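You operate a simulated robot arm through the tools that you are given. There is no shell and no other tool. Be economical: measure what you need, move in short steps, check, and stop when the job is done.

Carry out the task below with a simulated robot arm. There is one attempt and no reset: what you move stays moved.

## Task
Put the small carton from the top of the green bench on the top of the steel bench. Then switch the brake lever off. Then put the orange peg tray on the steel top of the small winder away on the top of the green table. Keep to this order. Set down upright: small carton. The brake lever goes to its stop.

Only the result counts: the job must be done as asked and must still hold three seconds after the hand-in. Knocking over, shifting, dropping, spilling or breaking anything else fails it.

## Robot
A 7-joint arm with a vacuum gripper on a trunk, on a base that drives. Base frame: it is fixed to the floor where the robot stands at the start and does not move with it; the origin is under the middle of the robot, x ahead of it, y to its left, z up; the surface under the hand at the start is at about z = 80. Lengths are in cm, angles in degrees, forces in N, time in s.
With the tool pointing down near the work surface it reaches from about 10 to 64 cm from the robot's upright axis, wherever it stands. Its first joint turns from -115.0 to 115.0 degrees. Places, roughly: brake lever [30, -220, 90]; orange peg tray [-250, -250, 100]; top of the green table [70, 190, 80]; top of the steel bench [-380, 180, 80]. Payload 2.55 kg.
Tool frame: the origin (TCP) lies in the middle of the cups' lips, and z points out of the cups. The gripper has 1 cup of 4.4 cm across, covering 4.4 by 4.4 cm (tool x, y); the bellows give 2 cm. With the vacuum on, a cup seals on a smooth face that it is pressed against (1 to 4 N); it does not hold porous or soft things. The pull reaches 55 N.
Orientation is that of the tool frame in the base frame, as a unit quaternion [w, x, y, z]. With the cups facing straight down, the tool's x points along the base's -x, its y along +y and its z along -z.

## Interface
- The arm moves only by the tool apply_moves. Its argument "series" is a list of rows, each a list of 6 numbers: the shift along the tool's x, y, z in units of 30 mm (1.0 is 30 mm), then the turn, a rotation vector about the tool's x, y, z in units of 8 degrees (1.0 is 8 degrees). In form: [[dx, dy, dz, wx, wy, wz], ...]. A call has 1 to 8 rows; each row shifts and turns the commanded pose from where the row before left it, along the tool's axes as they then stand. "valve" is the vacuum: 1 switches it on, 0 off, set as the call begins (left out, the last holds). A call with a number of a shift or a turn outside -1 to 1 is refused whole. A row lasts 0.2 s, in which the tool goes at most 5 cm and 8.6 degrees; a call with a longer step from one row to the next is refused whole, and so is a gripper value outside its range. Where a pose cannot be reached the arm comes as near as it can. A force on the tool above 40 N (or 10 N above the force at the start of the call, whichever is more), or a blocked arm, ends the call early, and 0.2 s more pass. The pull builds up within a second once a cup has sealed. Time passes only in rows, and 0.2 s behind the last, so rows that do not move give it time. The reply holds the time, the measured pose of the TCP, the force on the tool along the base axes and the pull of the vacuum, in the units named above and with some noise, with the torque about the TCP (base axes, N m) and any sound that the robot's microphone picked up, and new pictures: "pictures" is both (left out), scene, wrist or none.
- Cameras (640 x 400 px; columns grow to the right, rows downward): "scene" is now at [0.13, 14.66, 178.91]; the picture's right is [-0.54, -0.84, 0.00], its down [-0.64, 0.41, -0.65] and it looks along [0.54, -0.35, -0.76] (base axes); focal length 258 px, centre (320, 200). "wrist" rides on the gripper at [8.1, 0.6, -17.3] in the tool frame; the picture's right is [-0.08, 1.00, 0.00], its down [-0.89, -0.07, -0.45] and it looks along [-0.44, -0.04, 0.90] (tool axes); focal length 256 px, centre (320, 200). There is no depth. A picture from a camera that has moved, and an enlarged one, comes with that camera's place and axes in the base frame and with its lens. The place of the scene camera against the robot may be out by one fixed shift of up to 1.8 cm in any direction.
- move_column(by): slides the trunk up (or, below 0, down) by that many cm; the arm and the scene camera ride with it, the base frame stays. It gives what a move gives, with no picture.
- roll_base(legs): drives the robot by 1 to 6 legs, each [ahead, left, turn to the left] in cm, cm and degrees, along the robot's own axes; the way and the turn of a leg run together, so that a leg with both is an arc; at most 150 cm and 180 degrees a leg. The arm and the cameras ride along, it lands a little off, and it stops where it bumps. It gives what a move gives, and a new picture of the scene camera.
- turn_head(pan, tilt): turns the head with the scene camera to pan (to the left, within 155 degrees either way) and tilt (down, from -29 to 69), counted from straight ahead of the robot. It gives what a move gives, and a new picture of the scene camera.
- enlarge(camera, box): a new picture of the part [left, top, right, bottom] of that camera's present view, enlarged. No time passes.
- close_job(): hands the job in; it is judged then, once.

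Go step by step. Nothing tells you exact positions but the pictures and the camera data: compare them with the known pose of the tool, close in by small moves and look again before you grip or let go. The budget is 165 turns and 260 pictures, counting those below and the enlarged ones. Unless the task says otherwise, let go and move clear before handing in, and close with one line.

The tools are called after "Request:" as name(argument=value, ...) on one line, values as JSON. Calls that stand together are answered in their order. apply_moves: Moves the arm, as the interface text tells. Its arguments: {"type":"object","properties":{"series":{"type":"array","items":{"type":"array","items":{"type":"number"}}},"valve":{"type":"number"},"pictures":{"type":"string","enum":["both","scene","wrist","none"]}},"required":["series"]} The other tools are called the same way: move_column (by) slides the trunk up or down; roll_base (legs) drives the base; turn_head (pan, tilt) turns the head that bears the scene camera; enlarge (camera, box) takes an enlarged picture of a part of a camera's view; close_job () hands the job in.

At the start:

```text
clock: 0.0
tool_pos: [47.61, 1.34, 101.54]
tcp_rot: [0.0, 0.0, 1.0, 0.0]
contact_force: [0.2, 0.9, -0.4]
torque: [-0.01, 0.01, 0.02]
pull: 0.1
trunk travel left (down, up): [-87.5, 11.5]
robot x, y, heading: [0.37, 0.04, -0.3]
head pan, tilt: [-32.8, 49.6]
```

scene: 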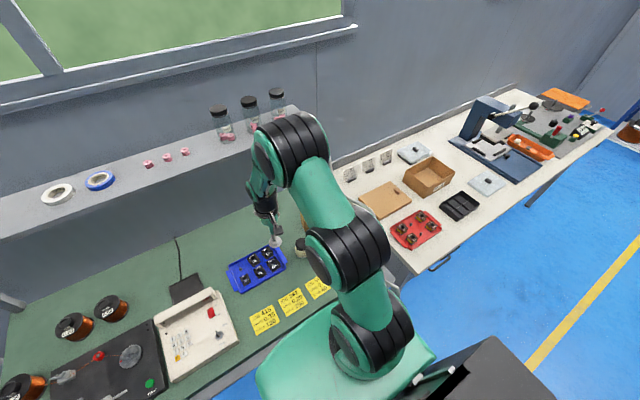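
wrist: 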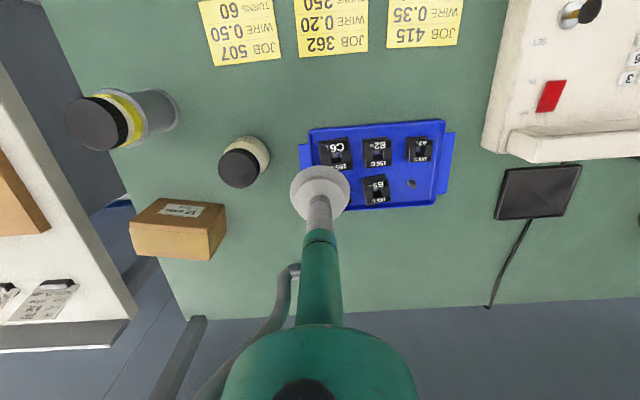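

I see what seems to be the small carton on the green bench at about [56, -20, 86]. I'll look closer before moving.

Request:
enlarge(camera="wrist", box=[100, 120, 300, 280])

Request:
turn_head(pan=-60, tilt=35)

```text
2.50 times, centred on (200, 200) of wrist
camera zoom: at [39.48, 1.94, 118.88], right [0.08, 1.0, 0.0], down [0.89, -0.07, 0.45], along [0.44, -0.04, -0.9], focal length 640 px, centre (620, 200)
```

zoom: 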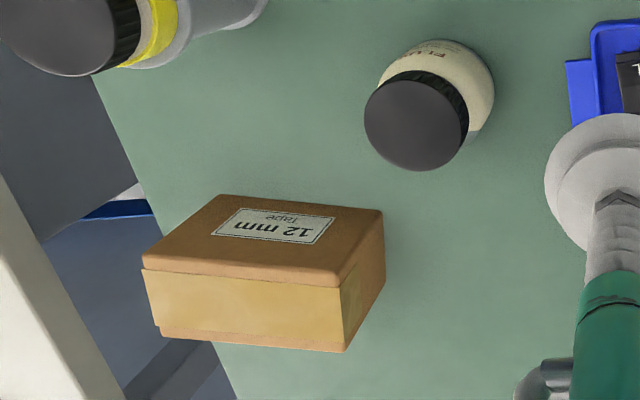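

```text
clock: 0.9
tool_pos: [47.54, 1.39, 101.44]
tcp_rot: [0.0, 0.001, 1.0, 0.0]
contact_force: [0.3, 0.4, 0.2]
torque: [-0.08, 0.01, 0.01]
pull: 0.0
trunk travel left (down, up): [-87.5, 11.5]
robot x, y, heading: [0.2, 0.02, -0.3]
head pan, tilt: [-60.0, 35.0]
camera scene: at [-1.96, 11.23, 181.02], right [-0.87, -0.5, 0.0], down [-0.29, 0.5, -0.82], along [0.41, -0.71, -0.57], focal length 258 px, centre (320, 200)
```

scene: 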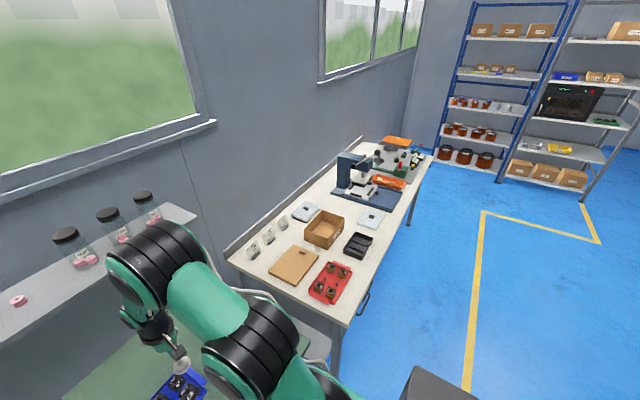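

The 12 mm tape box is on the bench in front. I'll survey the rest of the shop.

Request:
turn_head(pan=40, tilt=35)

Request:
turn_head(pan=130, tilt=20)

Request:
turn_head(pan=-140, tilt=20)

```text
clock: 2.7
tool_pos: [47.64, 1.39, 101.54]
tcp_rot: [0.0, 0.0, 1.0, 0.0]
contact_force: [-0.1, -1.1, 0.2]
torque: [-0.02, 0.02, -0.02]
pull: 0.1
trunk travel left (down, up): [-87.5, 11.5]
robot x, y, heading: [-0.16, -0.17, -0.0]
head pan, tilt: [40.0, 35.0]
camera scene: at [0.38, 24.5, 181.03], right [0.64, -0.77, 0.0], down [-0.44, -0.37, -0.82], along [0.63, 0.53, -0.57], focal length 258 px, centre (320, 200)
```

scene: 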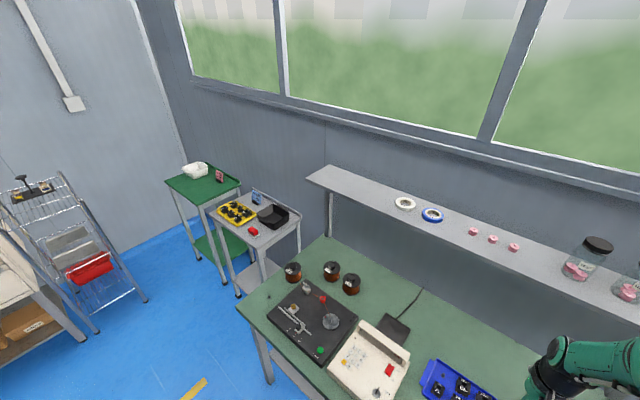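

```text
clock: 4.3
tool_pos: [47.47, 1.27, 101.54]
tcp_rot: [0.0, 0.0, 1.0, 0.0]
contact_force: [-0.2, -0.7, 1.2]
torque: [-0.04, 0.01, 0.0]
pull: 0.0
trunk travel left (down, up): [-87.5, 11.5]
robot x, y, heading: [-0.31, -0.14, -0.1]
head pan, tilt: [130.0, 20.0]
camera scene: at [-12.35, 25.98, 183.41], right [0.77, 0.64, 0.0], down [0.22, -0.26, -0.94], along [-0.6, 0.72, -0.34], focal length 258 px, centre (320, 200)
```

scene: 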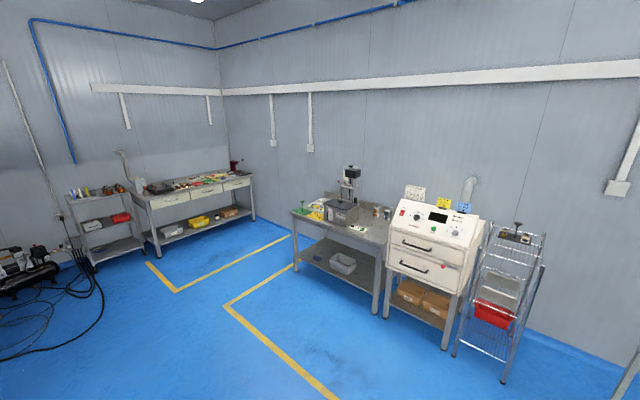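

```text
clock: 8.1
tool_pos: [47.55, 1.31, 101.61]
tcp_rot: [0.0, 0.0, 1.0, 0.0]
contact_force: [0.4, -0.3, 0.5]
torque: [0.0, -0.01, 0.0]
pull: 0.1
trunk travel left (down, up): [-87.5, 11.5]
robot x, y, heading: [0.26, 0.08, -0.2]
head pan, tilt: [-140.0, 20.0]
camera scene: at [-13.5, 12.86, 183.41], right [-0.64, 0.77, 0.0], down [0.26, 0.22, -0.94], along [-0.72, -0.6, -0.34], focal length 258 px, centre (320, 200)
```

scene: 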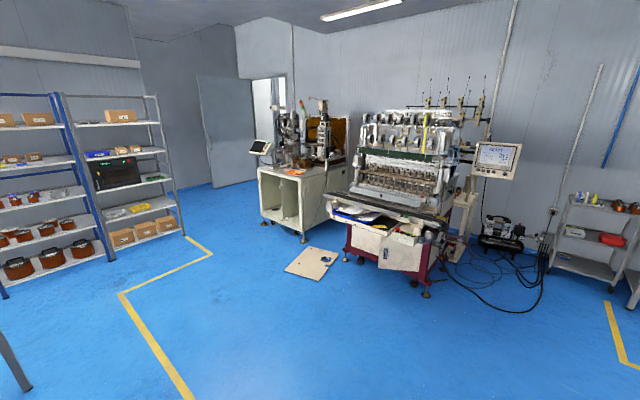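

The steel bench is the drawer bench in the far corner. The green table is the small stand to the left, and the orange tray is on the white machine. I'll move the tool sideways toward the carton to get a clearer view of it.

Request:
apply_moves(series=[[0, -1, -0.5, 0, 0, 0], [0, -1, -0.5, 0, 0, 0], [0, -1, 0, 0, 0, 0], [0, -1, 0, 0, 0, 0], [0, -1, 0, 0, 0, 0], [0, -1, 0, 0, 0, 0], [0, -1, 0, 0, 0, 0]], pictures="wrist")

Request:
turn_head(pan=-20, tilt=55)

```text
clock: 9.7
tool_pos: [47.57, -19.62, 104.68]
tcp_rot: [-0.001, 0.0, 1.0, 0.001]
contact_force: [0.4, 0.1, 1.2]
torque: [0.02, 0.02, -0.01]
pull: 0.0
trunk travel left (down, up): [-87.5, 11.5]
robot x, y, heading: [-0.12, 0.28, 0.1]
head pan, tilt: [-140.0, 20.0]
camera wrist: at [39.57, -19.07, 122.0], right [0.08, 1.0, 0.0], down [0.89, -0.07, 0.44], along [0.44, -0.03, -0.9], focal length 256 px, centre (320, 200)
```

wrist: 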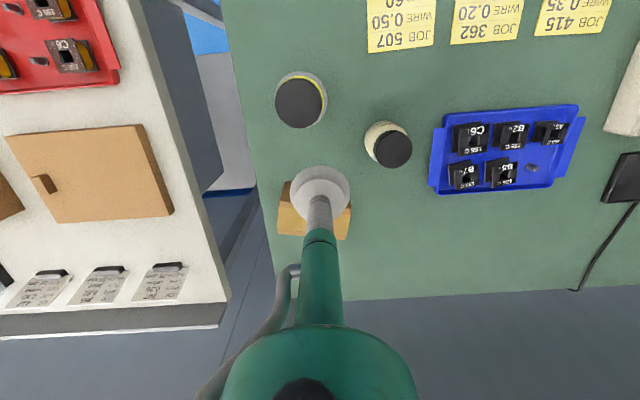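

```text
clock: 11.7
tool_pos: [47.67, -19.62, 104.68]
tcp_rot: [0.0, 0.001, 1.0, 0.0]
contact_force: [0.0, 0.2, -0.2]
torque: [-0.01, -0.01, -0.02]
pull: 0.1
trunk travel left (down, up): [-87.5, 11.5]
robot x, y, heading: [-0.01, 0.04, 0.1]
head pan, tilt: [-20.0, 55.0]
camera scene: at [0.41, 16.36, 178.21], right [-0.34, -0.94, 0.0], down [-0.77, 0.28, -0.57], along [0.54, -0.2, -0.82], focal length 258 px, centre (320, 200)
```

scene: 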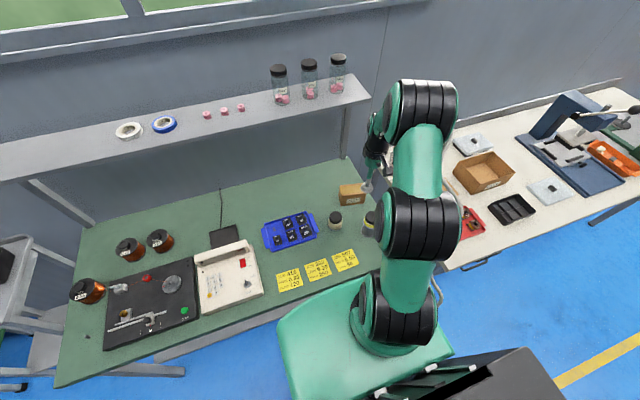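

Request:
enlarge(camera="scene", box=[320, 160, 400, 210])

Request:
enlarge(camera="wrist", box=[240, 150, 400, 250])

```text
8.00 times, centred on (360, 185) of scene
camera zoom: at [0.41, 16.36, 178.21], right [-0.34, -0.94, 0.0], down [-0.77, 0.28, -0.57], along [0.54, -0.2, -0.82], focal length 2063 px, centre (0, 320)
```

zoom: 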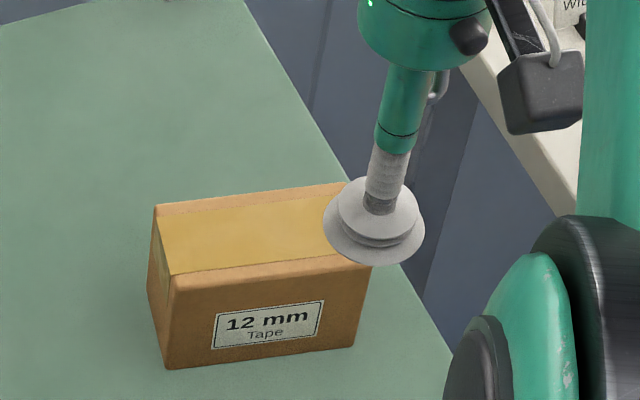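

```text
4.00 times, centred on (320, 200) of wrist
camera zoom: at [39.57, -18.93, 122.02], right [0.08, 1.0, 0.0], down [0.89, -0.07, 0.45], along [0.44, -0.04, -0.9], focal length 1024 px, centre (320, 200)
```

zoom: 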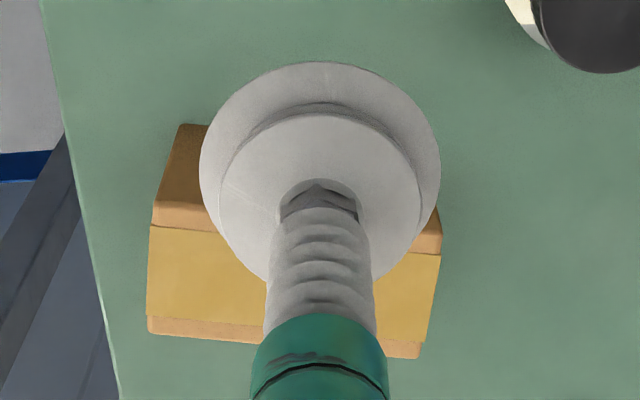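

The carton stands upright, with the tape on top and the label in front. Its top is about 10.7 x 4.8 cm, centred near [59.5, -21.8, 89] and yawed about 11°. I'll move over it.

Request:
apply_moves(series=[[-1, -0.2, 0, 0, 0, 0], [-1, -0.2, 0, 0, 0, 0], [-1, -0.2, 0.3, 0, 0, 0], [-0.94, -0.13, 0.7, 0, 0, 0], [0, 0, 1, 0, 0, 0], [0, 0, 0, 0, 0, 0]], pictures="both")

Request:
enlarge(camera="wrist", box=[240, 150, 400, 250])

Request:
enlarge(camera="scene", box=[320, 160, 400, 210])

```text
clock: 13.1
tool_pos: [59.48, -21.64, 98.61]
tcp_rot: [0.0, 0.001, 1.0, 0.0]
contact_force: [-1.5, -0.1, -0.8]
torque: [0.01, -0.01, 0.0]
pull: 0.0
trunk travel left (down, up): [-87.5, 11.5]
robot x, y, heading: [0.13, 0.02, -0.1]
head pan, tilt: [-20.0, 55.0]
camera scene: at [0.44, 16.37, 178.2], right [-0.34, -0.94, 0.0], down [-0.77, 0.28, -0.57], along [0.54, -0.2, -0.82], focal length 258 px, centre (320, 200)
camera wrist: at [51.48, -21.09, 115.94], right [0.08, 1.0, 0.0], down [0.89, -0.07, 0.45], along [0.44, -0.04, -0.9], focal length 256 px, centre (320, 200)
```

scene: 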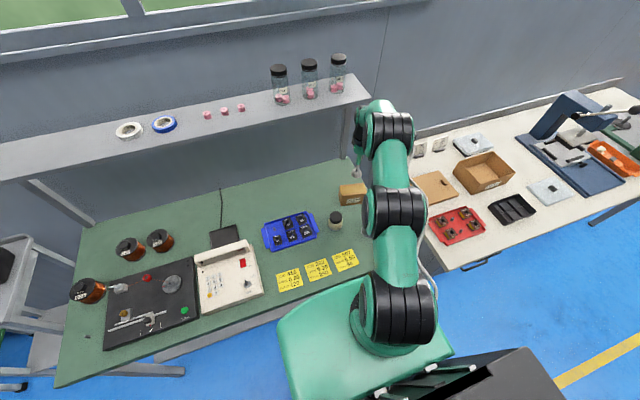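
wrist: 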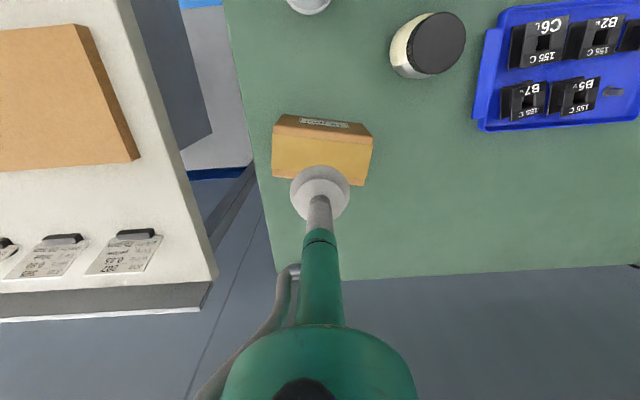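

```text
4.00 times, centred on (320, 200) of wrist
camera zoom: at [51.48, -21.09, 115.94], right [0.08, 1.0, 0.0], down [0.89, -0.07, 0.45], along [0.44, -0.04, -0.9], focal length 1024 px, centre (320, 200)
```

zoom: 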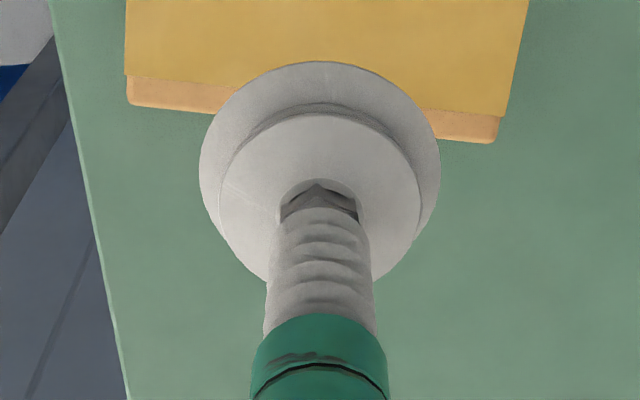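

```text
8.00 times, centred on (360, 185) of scene
camera zoom: at [0.44, 16.37, 178.2], right [-0.34, -0.94, 0.0], down [-0.77, 0.28, -0.57], along [0.54, -0.2, -0.82], focal length 2063 px, centre (0, 320)
```

zoom: 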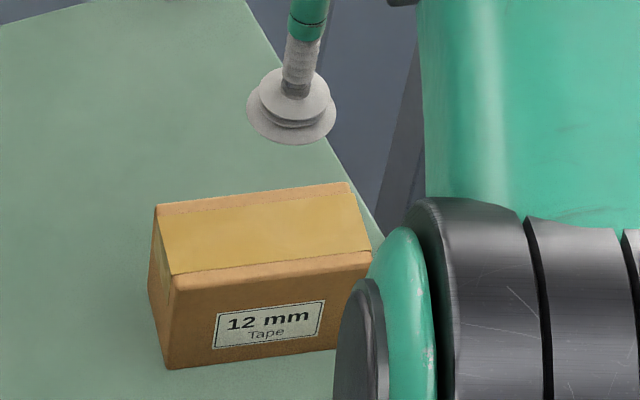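

The carton's top comes out at z≈87.8, centred at about [60.2, -21.9]. I'll descend to just above it and check.

Request:
apply_moves(series=[[-0.24, -0.08, 0.5, 0, 0, 0], [0, 0, 0.8, 0, 0, 0], [0, 0, 0.8, 0, 0, 0], [0, 0, 0.5, 0, 0, 0], [0, 0, 0, 0, 0, 0]], pictures="wrist")

Request:
enlarge(camera="wrist", box=[240, 150, 400, 250])

Request:
enlarge(camera="scene", box=[320, 160, 400, 210])

```text
clock: 14.3
tool_pos: [60.18, -22.04, 90.68]
tcp_rot: [0.0, 0.0, 1.0, 0.0]
contact_force: [0.2, 0.1, -0.3]
torque: [-0.01, -0.03, 0.02]
pull: 0.0
trunk travel left (down, up): [-87.5, 11.5]
robot x, y, heading: [0.03, -0.22, -0.1]
head pan, tilt: [-20.0, 55.0]
camera wrist: at [52.08, -21.49, 108.05], right [0.08, 1.0, 0.0], down [0.89, -0.07, 0.45], along [0.44, -0.04, -0.9], focal length 256 px, centre (320, 200)
```

wrist: 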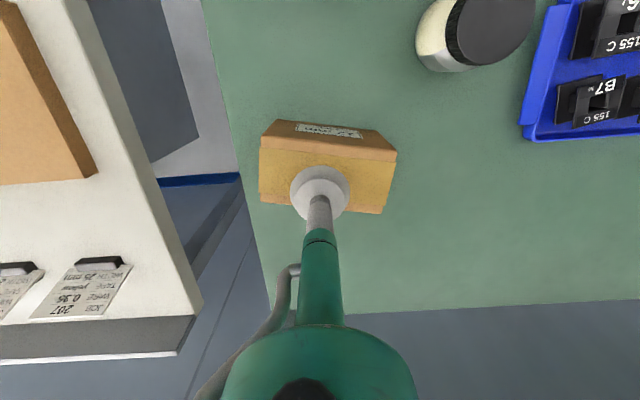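

```text
4.00 times, centred on (320, 200) of wrist
camera zoom: at [52.08, -21.49, 108.05], right [0.08, 1.0, 0.0], down [0.89, -0.07, 0.45], along [0.44, -0.04, -0.9], focal length 1024 px, centre (320, 200)
```

zoom: 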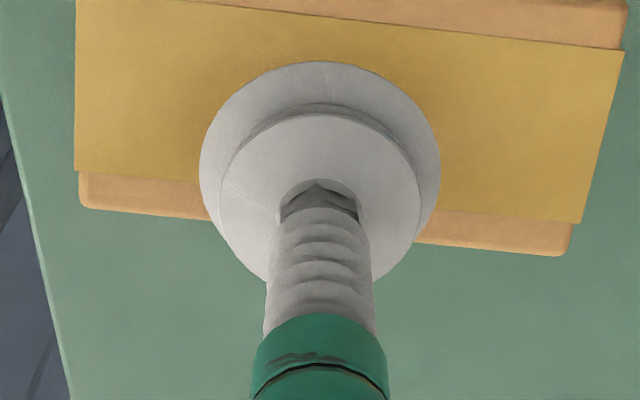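

```text
8.00 times, centred on (360, 185) of scene
camera zoom: at [0.39, 16.37, 178.2], right [-0.34, -0.94, 0.0], down [-0.77, 0.28, -0.57], along [0.54, -0.2, -0.82], focal length 2063 px, centre (0, 320)
```

zoom: 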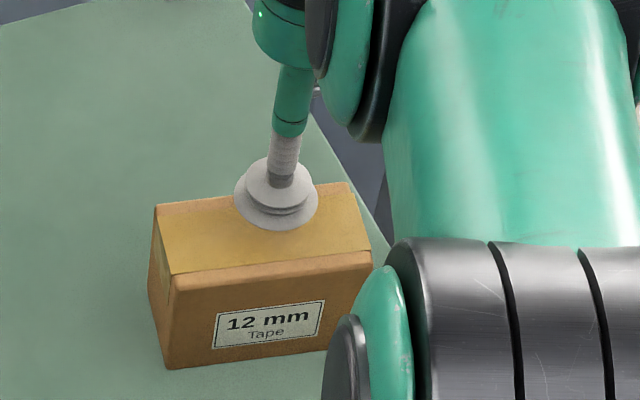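

The cup is centred on the top face. I'll switch the vacuum on and press down gently.

Request:
apply_moves(series=[[0, 0, 0.5, 0, 0, 0], [0, 0.03, 0.4, 0, 0, 0], [0, 0, 0.1, 0, 0, 0], [0, 0, 0.1, 0, 0, 0], [0, 0, 0, 0, 0, 0], [0, 0, 0, 0, 0, 0]], valve=1, pictures="none")

```text
clock: 15.7
tool_pos: [60.19, -21.99, 87.76]
tcp_rot: [0.004, 0.0, 1.0, -0.001]
contact_force: [-0.4, 1.8, 21.1]
torque: [0.31, 0.42, -0.07]
pull: 54.8
trunk travel left (down, up): [-87.5, 11.5]
robot x, y, heading: [-0.01, 0.19, 0.1]
head pan, tilt: [-20.0, 55.0]
```

It sealed with full pull. I'll lift straight up.

Request:
apply_moves(series=[[0, 0, -0.3, 0, 0, 0], [0, 0, -0.4, 0, 0, 0], [0, 0, -0.6, 0, 0, 0], [0, 0, -1, 0, 0, 0], [0, 0, -1, 0, 0, 0], [0, 0, -1, 0, 0, 0], [0, 0, -1, 0, 0, 0], [0, 0, 0, 0, 0, 0]], pictures="both")

```text
clock: 17.5
tool_pos: [58.85, -21.62, 102.61]
tcp_rot: [-0.001, 0.0, 1.0, 0.0]
contact_force: [0.7, 0.7, -4.3]
torque: [-0.04, -0.01, -0.03]
pull: 54.9
out of reach, approached as far as the arm can: row 6, 7
trunk travel left (down, up): [-87.5, 11.5]
robot x, y, heading: [0.2, -0.0, 0.3]
head pan, tilt: [-20.0, 55.0]
camera scene: at [0.54, 16.32, 178.21], right [-0.34, -0.94, 0.0], down [-0.77, 0.28, -0.57], along [0.54, -0.2, -0.82], focal length 258 px, centre (320, 200)
camera wrist: at [50.77, -20.99, 120.04], right [0.08, 1.0, 0.0], down [0.89, -0.07, 0.44], along [0.44, -0.03, -0.9], focal length 256 px, centre (320, 200)
```

scene: 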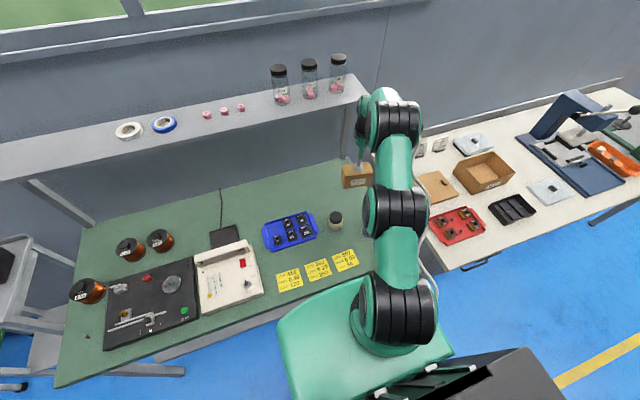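
wrist: 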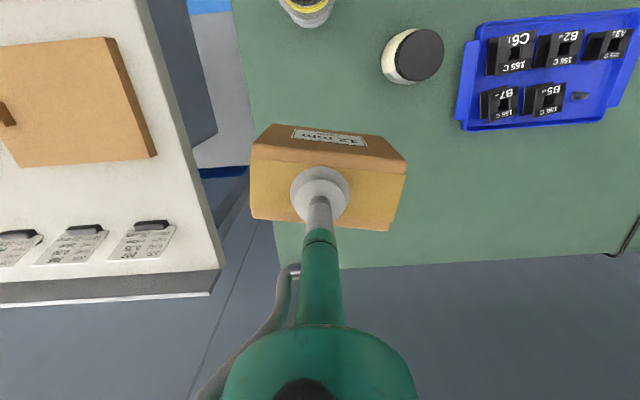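

The carton is held. I'll raise the trunk, then retract the arm.

Request:
move_column(by=10)

Request:
apply_moves(series=[[1, 0, -0.3, 0, 0, 0], [1, 0, -0.3, 0, 0, 0], [1, 0, 0, 0, 0, 0], [1, 0.3, 0, 0, 0, 0], [1, 0.5, 0, 0, 0, 0], [1, 0.5, 0, 0, 0, 0], [1, 0.5, 0, 0, 0, 0]], pictures="both")

```text
clock: 18.8
tool_pos: [58.69, -21.56, 112.66]
tcp_rot: [0.001, 0.0, 1.0, 0.0]
contact_force: [0.5, -0.7, -3.1]
torque: [-0.01, -0.04, 0.02]
pull: 54.4
trunk travel left (down, up): [-97.5, 1.5]
robot x, y, heading: [-0.33, 0.01, -0.2]
head pan, tilt: [-20.0, 55.0]
```

```text
clock: 20.4
tool_pos: [37.6, -16.08, 114.67]
tcp_rot: [0.0, 0.0, 1.0, -0.001]
contact_force: [-0.7, 0.0, -3.7]
torque: [-0.05, -0.05, 0.02]
pull: 55.4
trunk travel left (down, up): [-97.5, 1.5]
robot x, y, heading: [0.22, 0.21, 0.1]
head pan, tilt: [-20.0, 55.0]
camera scene: at [0.19, 16.48, 188.2], right [-0.34, -0.94, 0.0], down [-0.77, 0.28, -0.57], along [0.54, -0.2, -0.82], focal length 258 px, centre (320, 200)
camera wrist: at [29.51, -15.45, 131.98], right [0.08, 1.0, 0.0], down [0.89, -0.07, 0.45], along [0.45, -0.04, -0.89], focal length 256 px, centre (320, 200)
```

scene: 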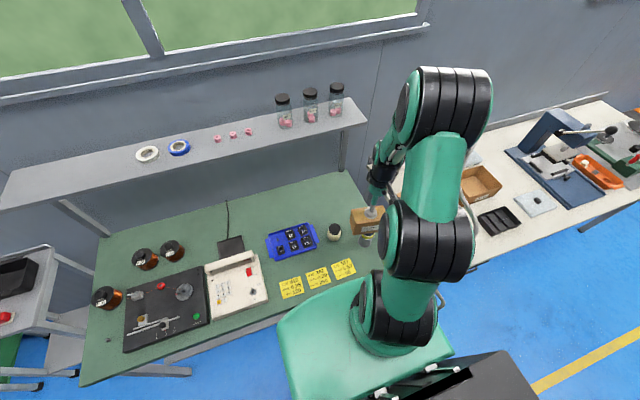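
wrist: 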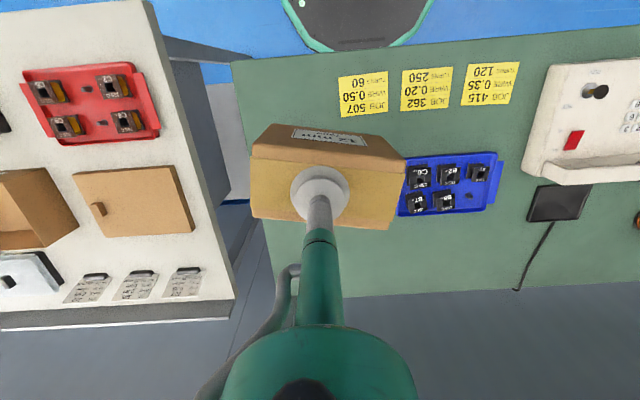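

Now I'll back away, turn around and drive toward the steel bench.

Request:
roll_base(legs=[[-100, 0, 0], [0, 0, 180], [80, -80, 0]])

Request:
turn_head(pan=0, tilt=20)

```text
clock: 38.2
tool_pos: [-215.83, 99.03, 114.57]
tcp_rot: [0.0, 1.0, -0.018, 0.001]
contact_force: [-0.2, -0.4, -3.1]
torque: [-0.01, -0.02, -0.02]
pull: 55.0
trunk travel left (down, up): [-97.5, 1.5]
robot x, y, heading: [-179.05, 81.61, 177.8]
head pan, tilt: [-20.0, 55.0]
camera scene: at [-180.51, 67.54, 188.2], right [0.38, 0.93, 0.0], down [0.76, -0.31, -0.57], along [-0.53, 0.22, -0.82], focal length 258 px, centre (320, 200)
```

scene: 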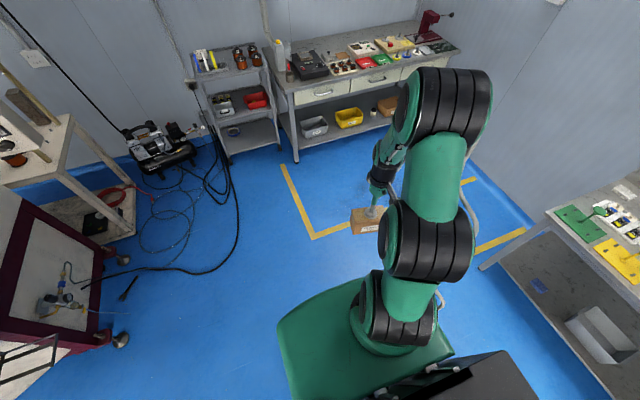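

```text
clock: 39.3
tool_pos: [-215.89, 99.04, 114.46]
tcp_rot: [0.0, 1.0, -0.018, 0.0]
contact_force: [1.0, -0.3, -3.7]
torque: [0.0, 0.0, -0.01]
pull: 55.0
trunk travel left (down, up): [-97.5, 1.5]
robot x, y, heading: [-178.35, 81.35, 178.1]
head pan, tilt: [0.0, 20.0]
camera scene: at [-183.14, 65.18, 193.41], right [0.04, 1.0, 0.0], down [0.34, -0.01, -0.94], along [-0.94, 0.04, -0.34], focal length 258 px, centre (320, 200)
```

scene: 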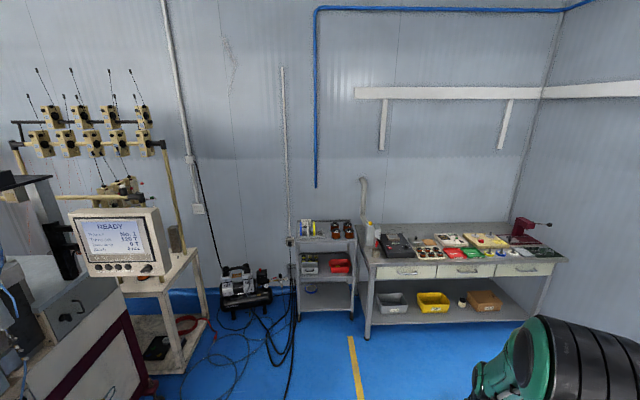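

The path is clear. I'll drive on toward the steel bench and look at its top.

Request:
roll_base(legs=[[60, -40, 2], [35, -50, 0]])

Request:
turn_head(pan=0, tilt=45)

```text
clock: 46.2
tool_pos: [-310.13, 189.46, 114.64]
tcp_rot: [0.0, 1.0, 0.0, 0.0]
contact_force: [-0.2, 0.1, -2.8]
torque: [0.02, 0.01, 0.0]
pull: 54.8
trunk travel left (down, up): [-97.5, 1.5]
robot x, y, heading: [-272.47, 173.1, -180.0]
head pan, tilt: [0.0, 20.0]
camera scene: at [-276.07, 156.92, 193.41], right [0.0, 1.0, 0.0], down [0.34, 0.0, -0.94], along [-0.94, 0.0, -0.34], focal length 258 px, centre (320, 200)
```

scene: 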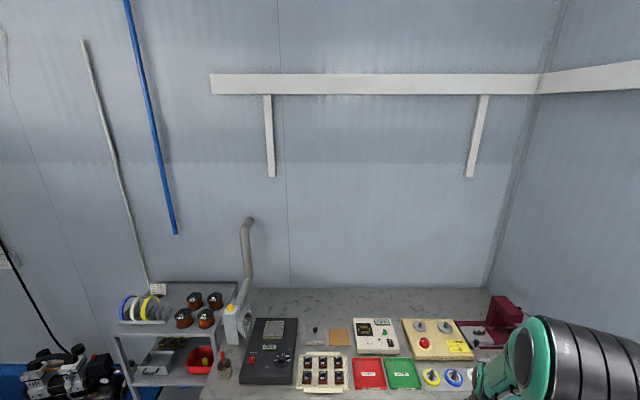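

```text
clock: 47.1
tool_pos: [-310.21, 189.45, 114.57]
tcp_rot: [0.0, 1.0, 0.001, 0.0]
contact_force: [0.4, -0.7, -3.8]
torque: [0.0, -0.02, 0.01]
pull: 54.6
trunk travel left (down, up): [-97.5, 1.5]
robot x, y, heading: [-272.18, 173.32, -179.9]
head pan, tilt: [0.0, 45.0]
camera scene: at [-274.88, 156.91, 189.55], right [0.0, 1.0, 0.0], down [0.71, 0.0, -0.71], along [-0.71, 0.0, -0.71], focal length 258 px, centre (320, 200)
```

scene: 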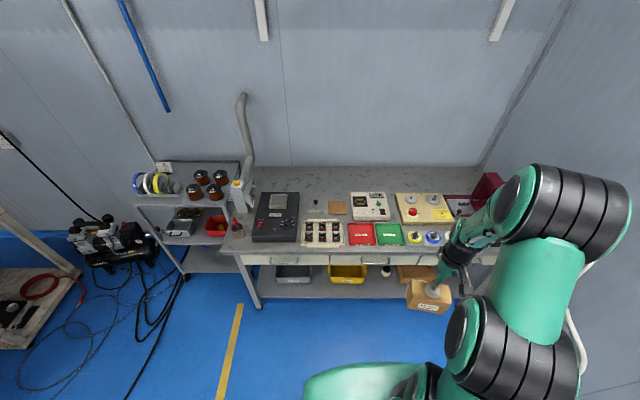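

The back strip of the bench looks free. I'll look closer for a good spot.

Request:
enlarge(camera="scene", box=[220, 150, 380, 250])

Request:
enlarge(camera="scene", box=[350, 150, 510, 250])

```text
4.00 times, centred on (300, 200) of scene
camera zoom: at [-274.88, 156.91, 189.55], right [0.0, 1.0, 0.0], down [0.71, 0.0, -0.71], along [-0.71, 0.0, -0.71], focal length 1031 px, centre (400, 200)
```

zoom: 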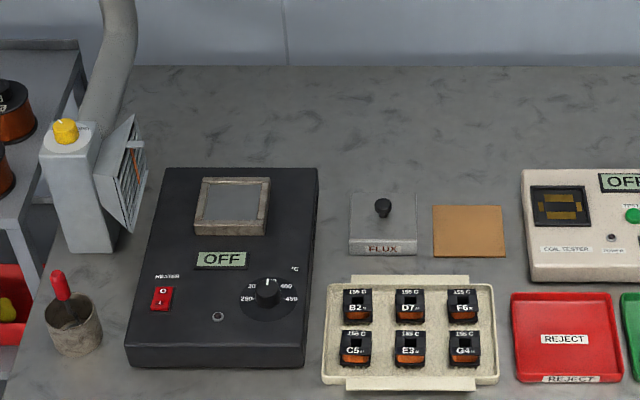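

```text
4.00 times, centred on (430, 200) of scene
camera zoom: at [-274.88, 156.91, 189.55], right [0.0, 1.0, 0.0], down [0.71, 0.0, -0.71], along [-0.71, 0.0, -0.71], focal length 1031 px, centre (-120, 200)
```

zoom: 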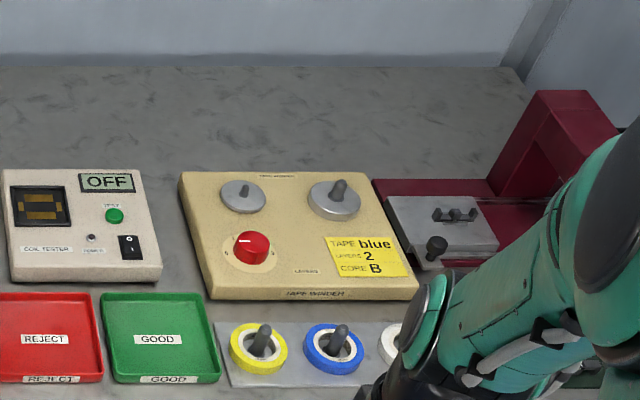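

I'll place it on the back strip near [-392, 172]. First I'll bring the base in part way and check the clearance.

Request:
roll_base(legs=[[36, 0, 0]])

Request:
turn_head(pan=10, tilt=69)

```text
clock: 49.4
tool_pos: [-345.54, 189.85, 114.46]
tcp_rot: [0.0, 1.0, -0.001, 0.001]
contact_force: [0.0, -0.5, -2.2]
torque: [0.03, -0.04, -0.01]
pull: 54.9
trunk travel left (down, up): [-97.5, 1.5]
robot x, y, heading: [-307.75, 173.44, 179.7]
head pan, tilt: [0.0, 45.0]
camera scene: at [-310.48, 156.97, 189.55], right [0.0, 1.0, 0.0], down [0.71, 0.0, -0.71], along [-0.71, 0.0, -0.71], focal length 258 px, centre (320, 200)
```

scene: 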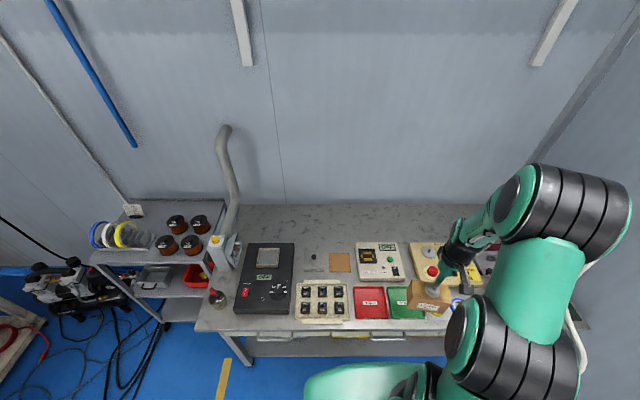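

```text
clock: 50.3
tool_pos: [-345.51, 189.72, 114.61]
tcp_rot: [0.0, 1.0, -0.001, -0.001]
contact_force: [0.2, -0.5, -3.3]
torque: [0.05, -0.02, 0.03]
pull: 55.3
trunk travel left (down, up): [-97.5, 1.5]
robot x, y, heading: [-307.95, 173.41, 179.7]
head pan, tilt: [10.0, 68.8]
camera scene: at [-307.83, 156.0, 186.67], right [-0.17, 0.99, 0.0], down [0.92, 0.16, -0.36], along [-0.36, -0.06, -0.93], focal length 258 px, centre (320, 200)
```

scene: 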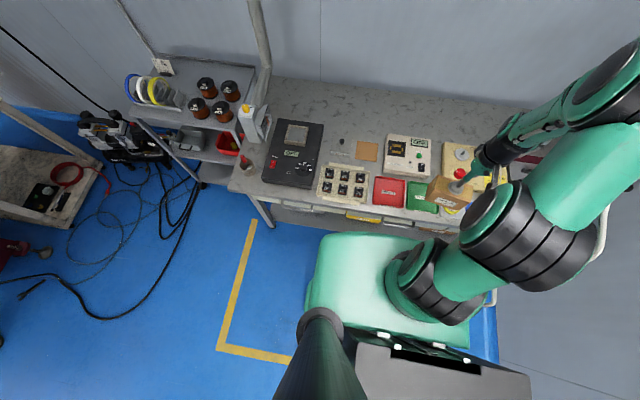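

Request:
roll_base(legs=[[16, 0, 0]])

```text
clock: 51.7
tool_pos: [-361.13, 190.02, 114.59]
tcp_rot: [0.001, 1.0, -0.003, 0.0]
contact_force: [0.2, -0.1, -3.5]
torque: [0.0, 0.0, 0.0]
pull: 55.9
trunk travel left (down, up): [-97.5, 1.5]
robot x, y, heading: [-323.6, 173.55, 179.6]
head pan, tilt: [10.0, 68.8]
camera scene: at [-323.5, 156.08, 186.66], right [-0.17, 0.99, 0.0], down [0.92, 0.16, -0.36], along [-0.36, -0.06, -0.93], focal length 258 px, centre (320, 200)
```

scene: 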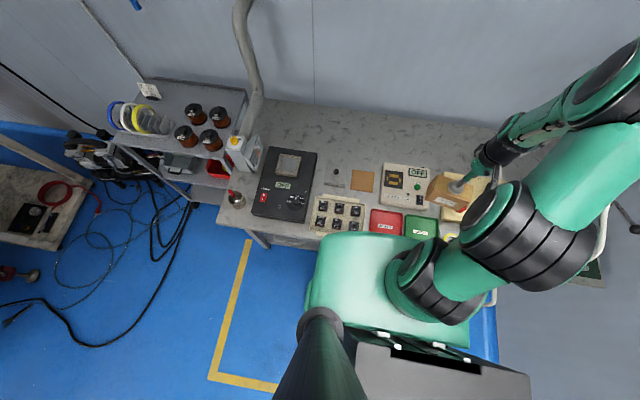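

Request:
roll_base(legs=[[5, 0, 0]])

```text
clock: 52.5
tool_pos: [-361.52, 189.96, 114.42]
tcp_rot: [0.001, 1.0, -0.004, 0.002]
contact_force: [-0.9, -0.4, -2.8]
torque: [-0.02, 0.01, -0.01]
pull: 54.7
trunk travel left (down, up): [-97.5, 1.5]
robot x, y, heading: [-324.26, 173.67, 179.7]
head pan, tilt: [10.0, 68.8]
stopped in leg 1: the robot was blocked; the commanded pose is now the measured one
camera scene: at [-324.16, 156.06, 186.66], right [-0.17, 0.99, 0.0], down [0.92, 0.16, -0.36], along [-0.36, -0.06, -0.93], focal length 258 px, centre (320, 200)
```

scene: 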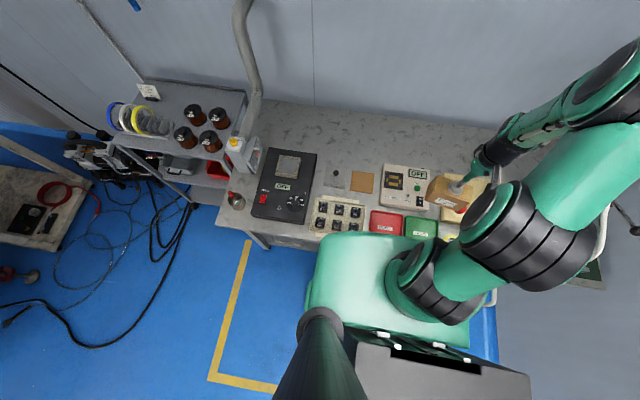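

The base is blocked at x = -324, so its reach ends near -388. I'll shift the base left so the axis lines up with the free spot at y≈167, then centre the arm and square up the carton.

Request:
roll_base(legs=[[-1.5, 7, 0], [1.5, 0, 0]])

Request:
apply_moves(series=[[0, 1, 0, 0, 0, -0.7], [0, 1, 0, 0, 0, -0.7], [0.2, 1, 0, 0, 0, 0], [0.2, 1, 0, 0, 0, 0], [0.2, 1, 0, 0, 0, 0], [0, 0.4, 0, 0, 0, 0]], pictures="both")

```text
clock: 54.1
tool_pos: [-361.73, 182.92, 114.42]
tcp_rot: [-0.001, 1.0, -0.005, 0.003]
contact_force: [-0.2, -1.1, -3.5]
torque: [0.04, -0.02, 0.0]
pull: 55.6
trunk travel left (down, up): [-97.5, 1.5]
robot x, y, heading: [-323.84, 166.64, 179.8]
head pan, tilt: [10.0, 68.8]
stopped in leg 2: the robot was blocked; the commanded pose is now the measured one
camera scene: at [-324.41, 149.03, 186.65], right [-0.17, 0.99, 0.0], down [0.92, 0.16, -0.36], along [-0.36, -0.06, -0.93], focal length 258 px, centre (320, 200)
```

scene: 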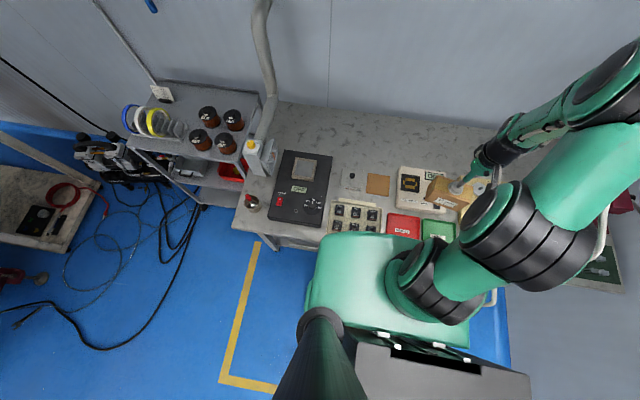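

```text
clock: 55.5
tool_pos: [-357.49, 167.34, 114.58]
tcp_rot: [0.001, 0.996, 0.093, 0.001]
contact_force: [-0.5, 0.6, -3.1]
torque: [0.0, 0.02, -0.04]
pull: 54.6
trunk travel left (down, up): [-97.5, 1.5]
robot x, y, heading: [-323.98, 167.18, 179.5]
head pan, tilt: [10.0, 68.8]
camera scene: at [-324.1, 149.13, 186.66], right [-0.17, 0.99, 0.0], down [0.92, 0.16, -0.36], along [-0.36, -0.06, -0.93], focal length 258 px, centre (320, 200)
camera wrist: at [-349.6, 168.11, 132.01], right [0.11, -0.99, 0.0], down [-0.89, -0.1, 0.44], along [-0.44, -0.05, -0.9], focal length 256 px, centre (320, 200)
```

scene: 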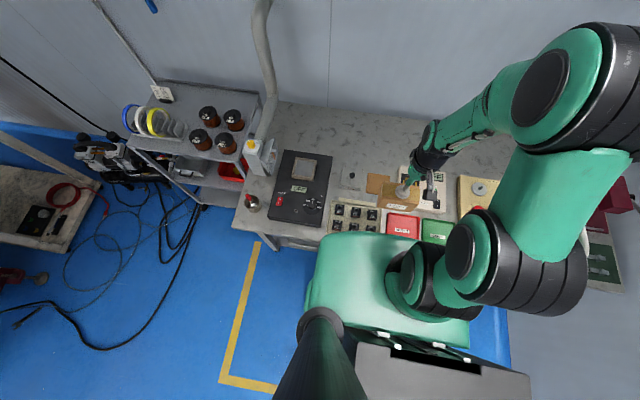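
wrist: 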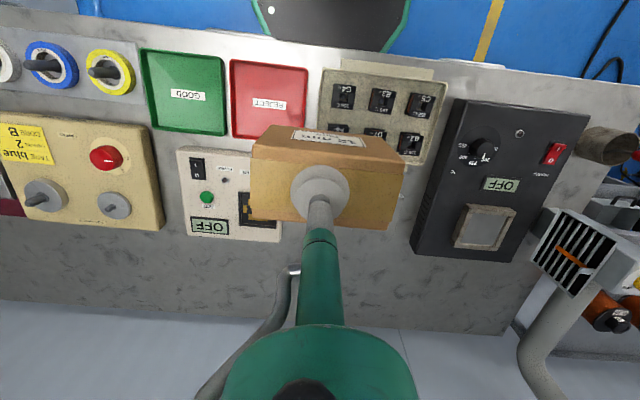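

Request:
apply_moves(series=[[-1, -0.165, 0, 0, 0, 0], [-1, -0.165, 0, 0, 0, 0], [-1, -0.165, 0, 0, 0, 0], [-1, -0.165, 0, 0, 0, 0], [-1, -0.165, 0.2, 0, 0, 0], [-1, -0.165, 0.5, 0, 0, 0], [-1, -0.165, 0.6, 0, 0, 0], [-1, -0.165, 0.6, 0, 0, 0]], pictures="both")

```text
clock: 57.3
tool_pos: [-382.12, 166.71, 108.73]
tcp_rot: [0.0, 0.996, 0.094, 0.002]
contact_force: [0.1, 0.4, -2.8]
torque: [0.02, -0.01, -0.01]
pull: 54.7
trunk travel left (down, up): [-97.5, 1.5]
robot x, y, heading: [-324.22, 166.66, 179.4]
head pan, tilt: [10.0, 68.8]
camera scene: at [-324.36, 149.12, 186.66], right [-0.17, 0.99, 0.0], down [0.92, 0.16, -0.36], along [-0.36, -0.06, -0.93], focal length 258 px, centre (320, 200)
camera wrist: at [-374.17, 167.55, 126.06], right [0.11, -0.99, 0.0], down [-0.89, -0.1, 0.44], along [-0.44, -0.05, -0.9], focal length 256 px, centre (320, 200)
```

scene: 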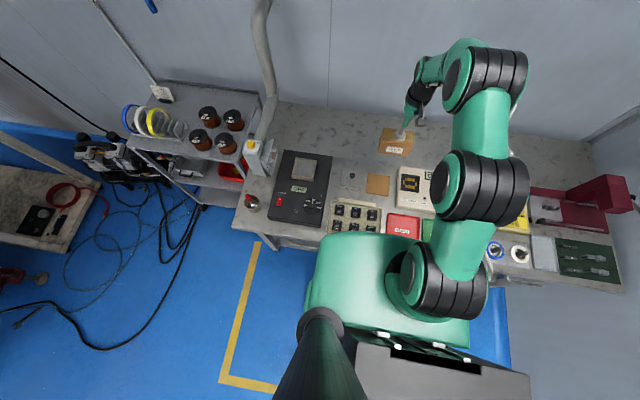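
wrist: 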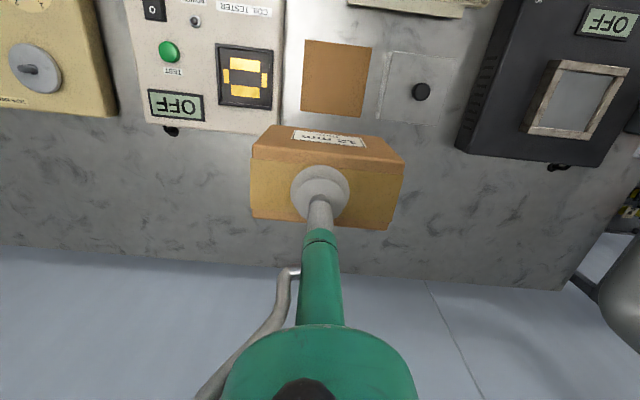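

The items' back edges lie at x≈-380, so placing at x≈-387 leaves clearance. I'll move there while lowering.

Request:
apply_moves(series=[[-0.8, -0.15, 0.6, 0, 0, 0], [-0.81, -0.15, 0.6, 0, 0, 0], [0, 0, 1, 0, 0, 0], [0, 0, 1, 0, 0, 0], [0, 0, 1, 0, 0, 0], [0, 0, 1, 0, 0, 0], [0, 0, 0, 0, 0, 0]], pictures="both")

Request:
enlarge(camera="scene", box=[340, 90, 460, 165])

```text
clock: 58.9
tool_pos: [-386.9, 166.63, 93.19]
tcp_rot: [0.002, 0.996, 0.093, 0.001]
contact_force: [0.0, 0.1, -3.0]
torque: [0.04, -0.01, -0.03]
pull: 54.9
trunk travel left (down, up): [-97.5, 1.5]
robot x, y, heading: [-324.04, 166.62, 179.5]
head pan, tilt: [10.0, 68.8]
camera scene: at [-324.05, 149.13, 186.66], right [-0.17, 0.99, 0.0], down [0.92, 0.16, -0.36], along [-0.36, -0.06, -0.93], focal length 258 px, centre (320, 200)
camera wrist: at [-378.97, 167.53, 110.58], right [0.11, -0.99, 0.0], down [-0.89, -0.1, 0.44], along [-0.44, -0.05, -0.9], focal length 256 px, centre (320, 200)
```

scene: 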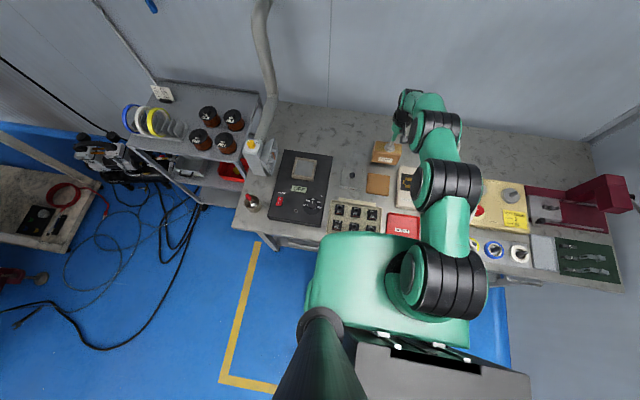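
wrist: 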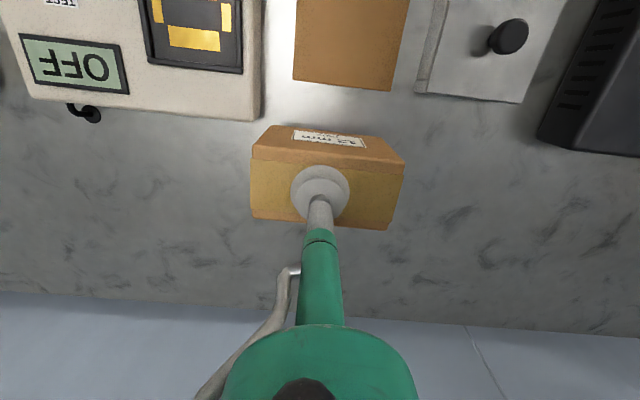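

```text
5.33 times, centred on (400, 128) of scene
camera zoom: at [-324.05, 149.13, 186.66], right [-0.17, 0.99, 0.0], down [0.92, 0.16, -0.36], along [-0.36, -0.06, -0.93], focal length 1375 px, centre (-107, 587)
```

zoom: 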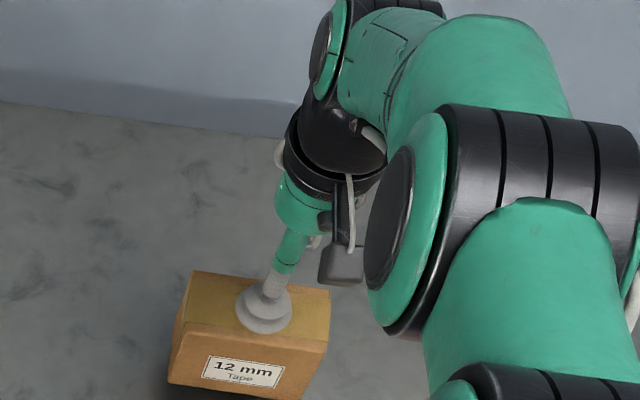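

The carton is clear of its neighbours. I'll lower it slowly to contact.

Request:
apply_moves(series=[[0, 0, 0.5, 0, 0, 0], [0, 0, 0.4, 0, 0, 0], [0, 0, 0.3, 0, 0, 0], [0, 0, 0.2, 0, 0, 0], [0, 0, 0, 0, 0, 0]], pictures="none")

```text
clock: 60.1
tool_pos: [-387.0, 166.75, 89.8]
tcp_rot: [-0.001, 0.996, 0.093, -0.007]
contact_force: [4.2, 1.4, 39.5]
torque: [-0.26, -0.45, 0.01]
pull: 55.4
trunk travel left (down, up): [-97.5, 1.5]
robot x, y, heading: [-324.3, 166.71, 179.5]
head pan, tilt: [10.0, 68.8]
```

It is in contact and pressing firmly, so I'll ease off and then release.

Request:
apply_moves(series=[[0, 0, -0.15, 0, 0, 0], [0, 0, -0.1, 0, 0, 0], [0, 0, 0, 0, 0, 0]], pictures="none")

```text
clock: 60.9
tool_pos: [-386.64, 166.71, 89.62]
tcp_rot: [0.0, 0.996, 0.093, 0.003]
contact_force: [-3.4, 0.1, 5.7]
torque: [-0.11, 0.49, -0.04]
pull: 54.8
trunk travel left (down, up): [-97.5, 1.5]
robot x, y, heading: [-323.98, 166.91, 179.7]
head pan, tilt: [10.0, 68.8]
```

Request:
apply_moves(series=[[0, 0, 0, 0, 0, 0], [0, 0, 0, 0, 0, 0], [0, 0, 0, 0, 0, 0], [0, 0, 0, 0, 0, 0], [0, 0, 0, 0, 0, 0]], valve=0, pictures="none")

Request:
apply_moves(series=[[0, 0, -0.3, 0, 0, 0], [0, 0, -0.5, 0, 0, 0], [0, 0, -1, 0, 0, 0], [0, 0, -1, 0, 0, 0], [0.3, 0, -1, 0, 0, 0], [0.6, 0, -1, 0, 0, 0]], pictures="both")

```text
clock: 62.1
tool_pos: [-386.82, 166.86, 89.75]
tcp_rot: [0.001, 0.996, 0.094, 0.002]
contact_force: [1.7, -0.6, 0.8]
torque: [-0.01, 0.0, 0.0]
pull: 0.1
trunk travel left (down, up): [-97.5, 1.5]
robot x, y, heading: [-323.86, 166.57, 179.6]
head pan, tilt: [10.0, 68.8]
```

```text
clock: 63.5
tool_pos: [-384.13, 167.1, 104.25]
tcp_rot: [0.001, 0.996, 0.093, 0.002]
contact_force: [1.0, -0.4, -0.5]
torque: [0.0, 0.03, 0.0]
pull: 0.0
trunk travel left (down, up): [-97.5, 1.5]
robot x, y, heading: [-323.79, 166.47, 179.3]
head pan, tilt: [10.0, 68.8]
camera scene: at [-323.89, 149.15, 186.65], right [-0.17, 0.99, 0.0], down [0.92, 0.16, -0.36], along [-0.36, -0.06, -0.93], focal length 258 px, centre (320, 200)
camera wrist: at [-376.08, 167.98, 121.56], right [0.11, -0.99, 0.0], down [-0.89, -0.1, 0.44], along [-0.44, -0.05, -0.9], focal length 256 px, centre (320, 200)
```

scene: 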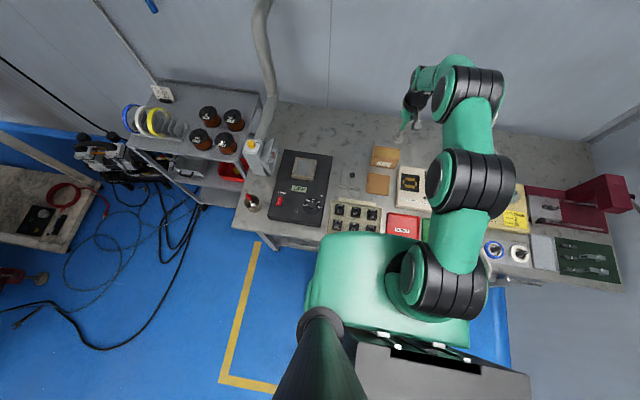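
wrist: 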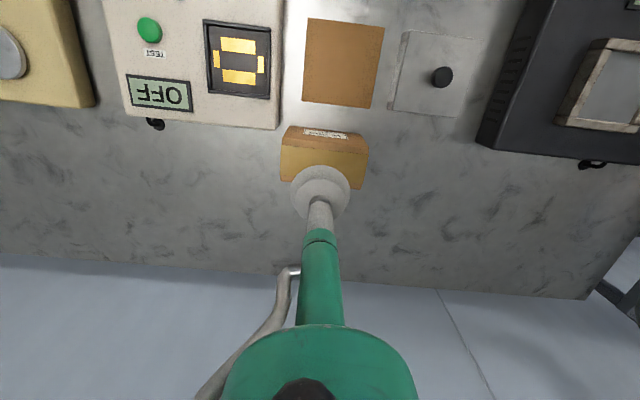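

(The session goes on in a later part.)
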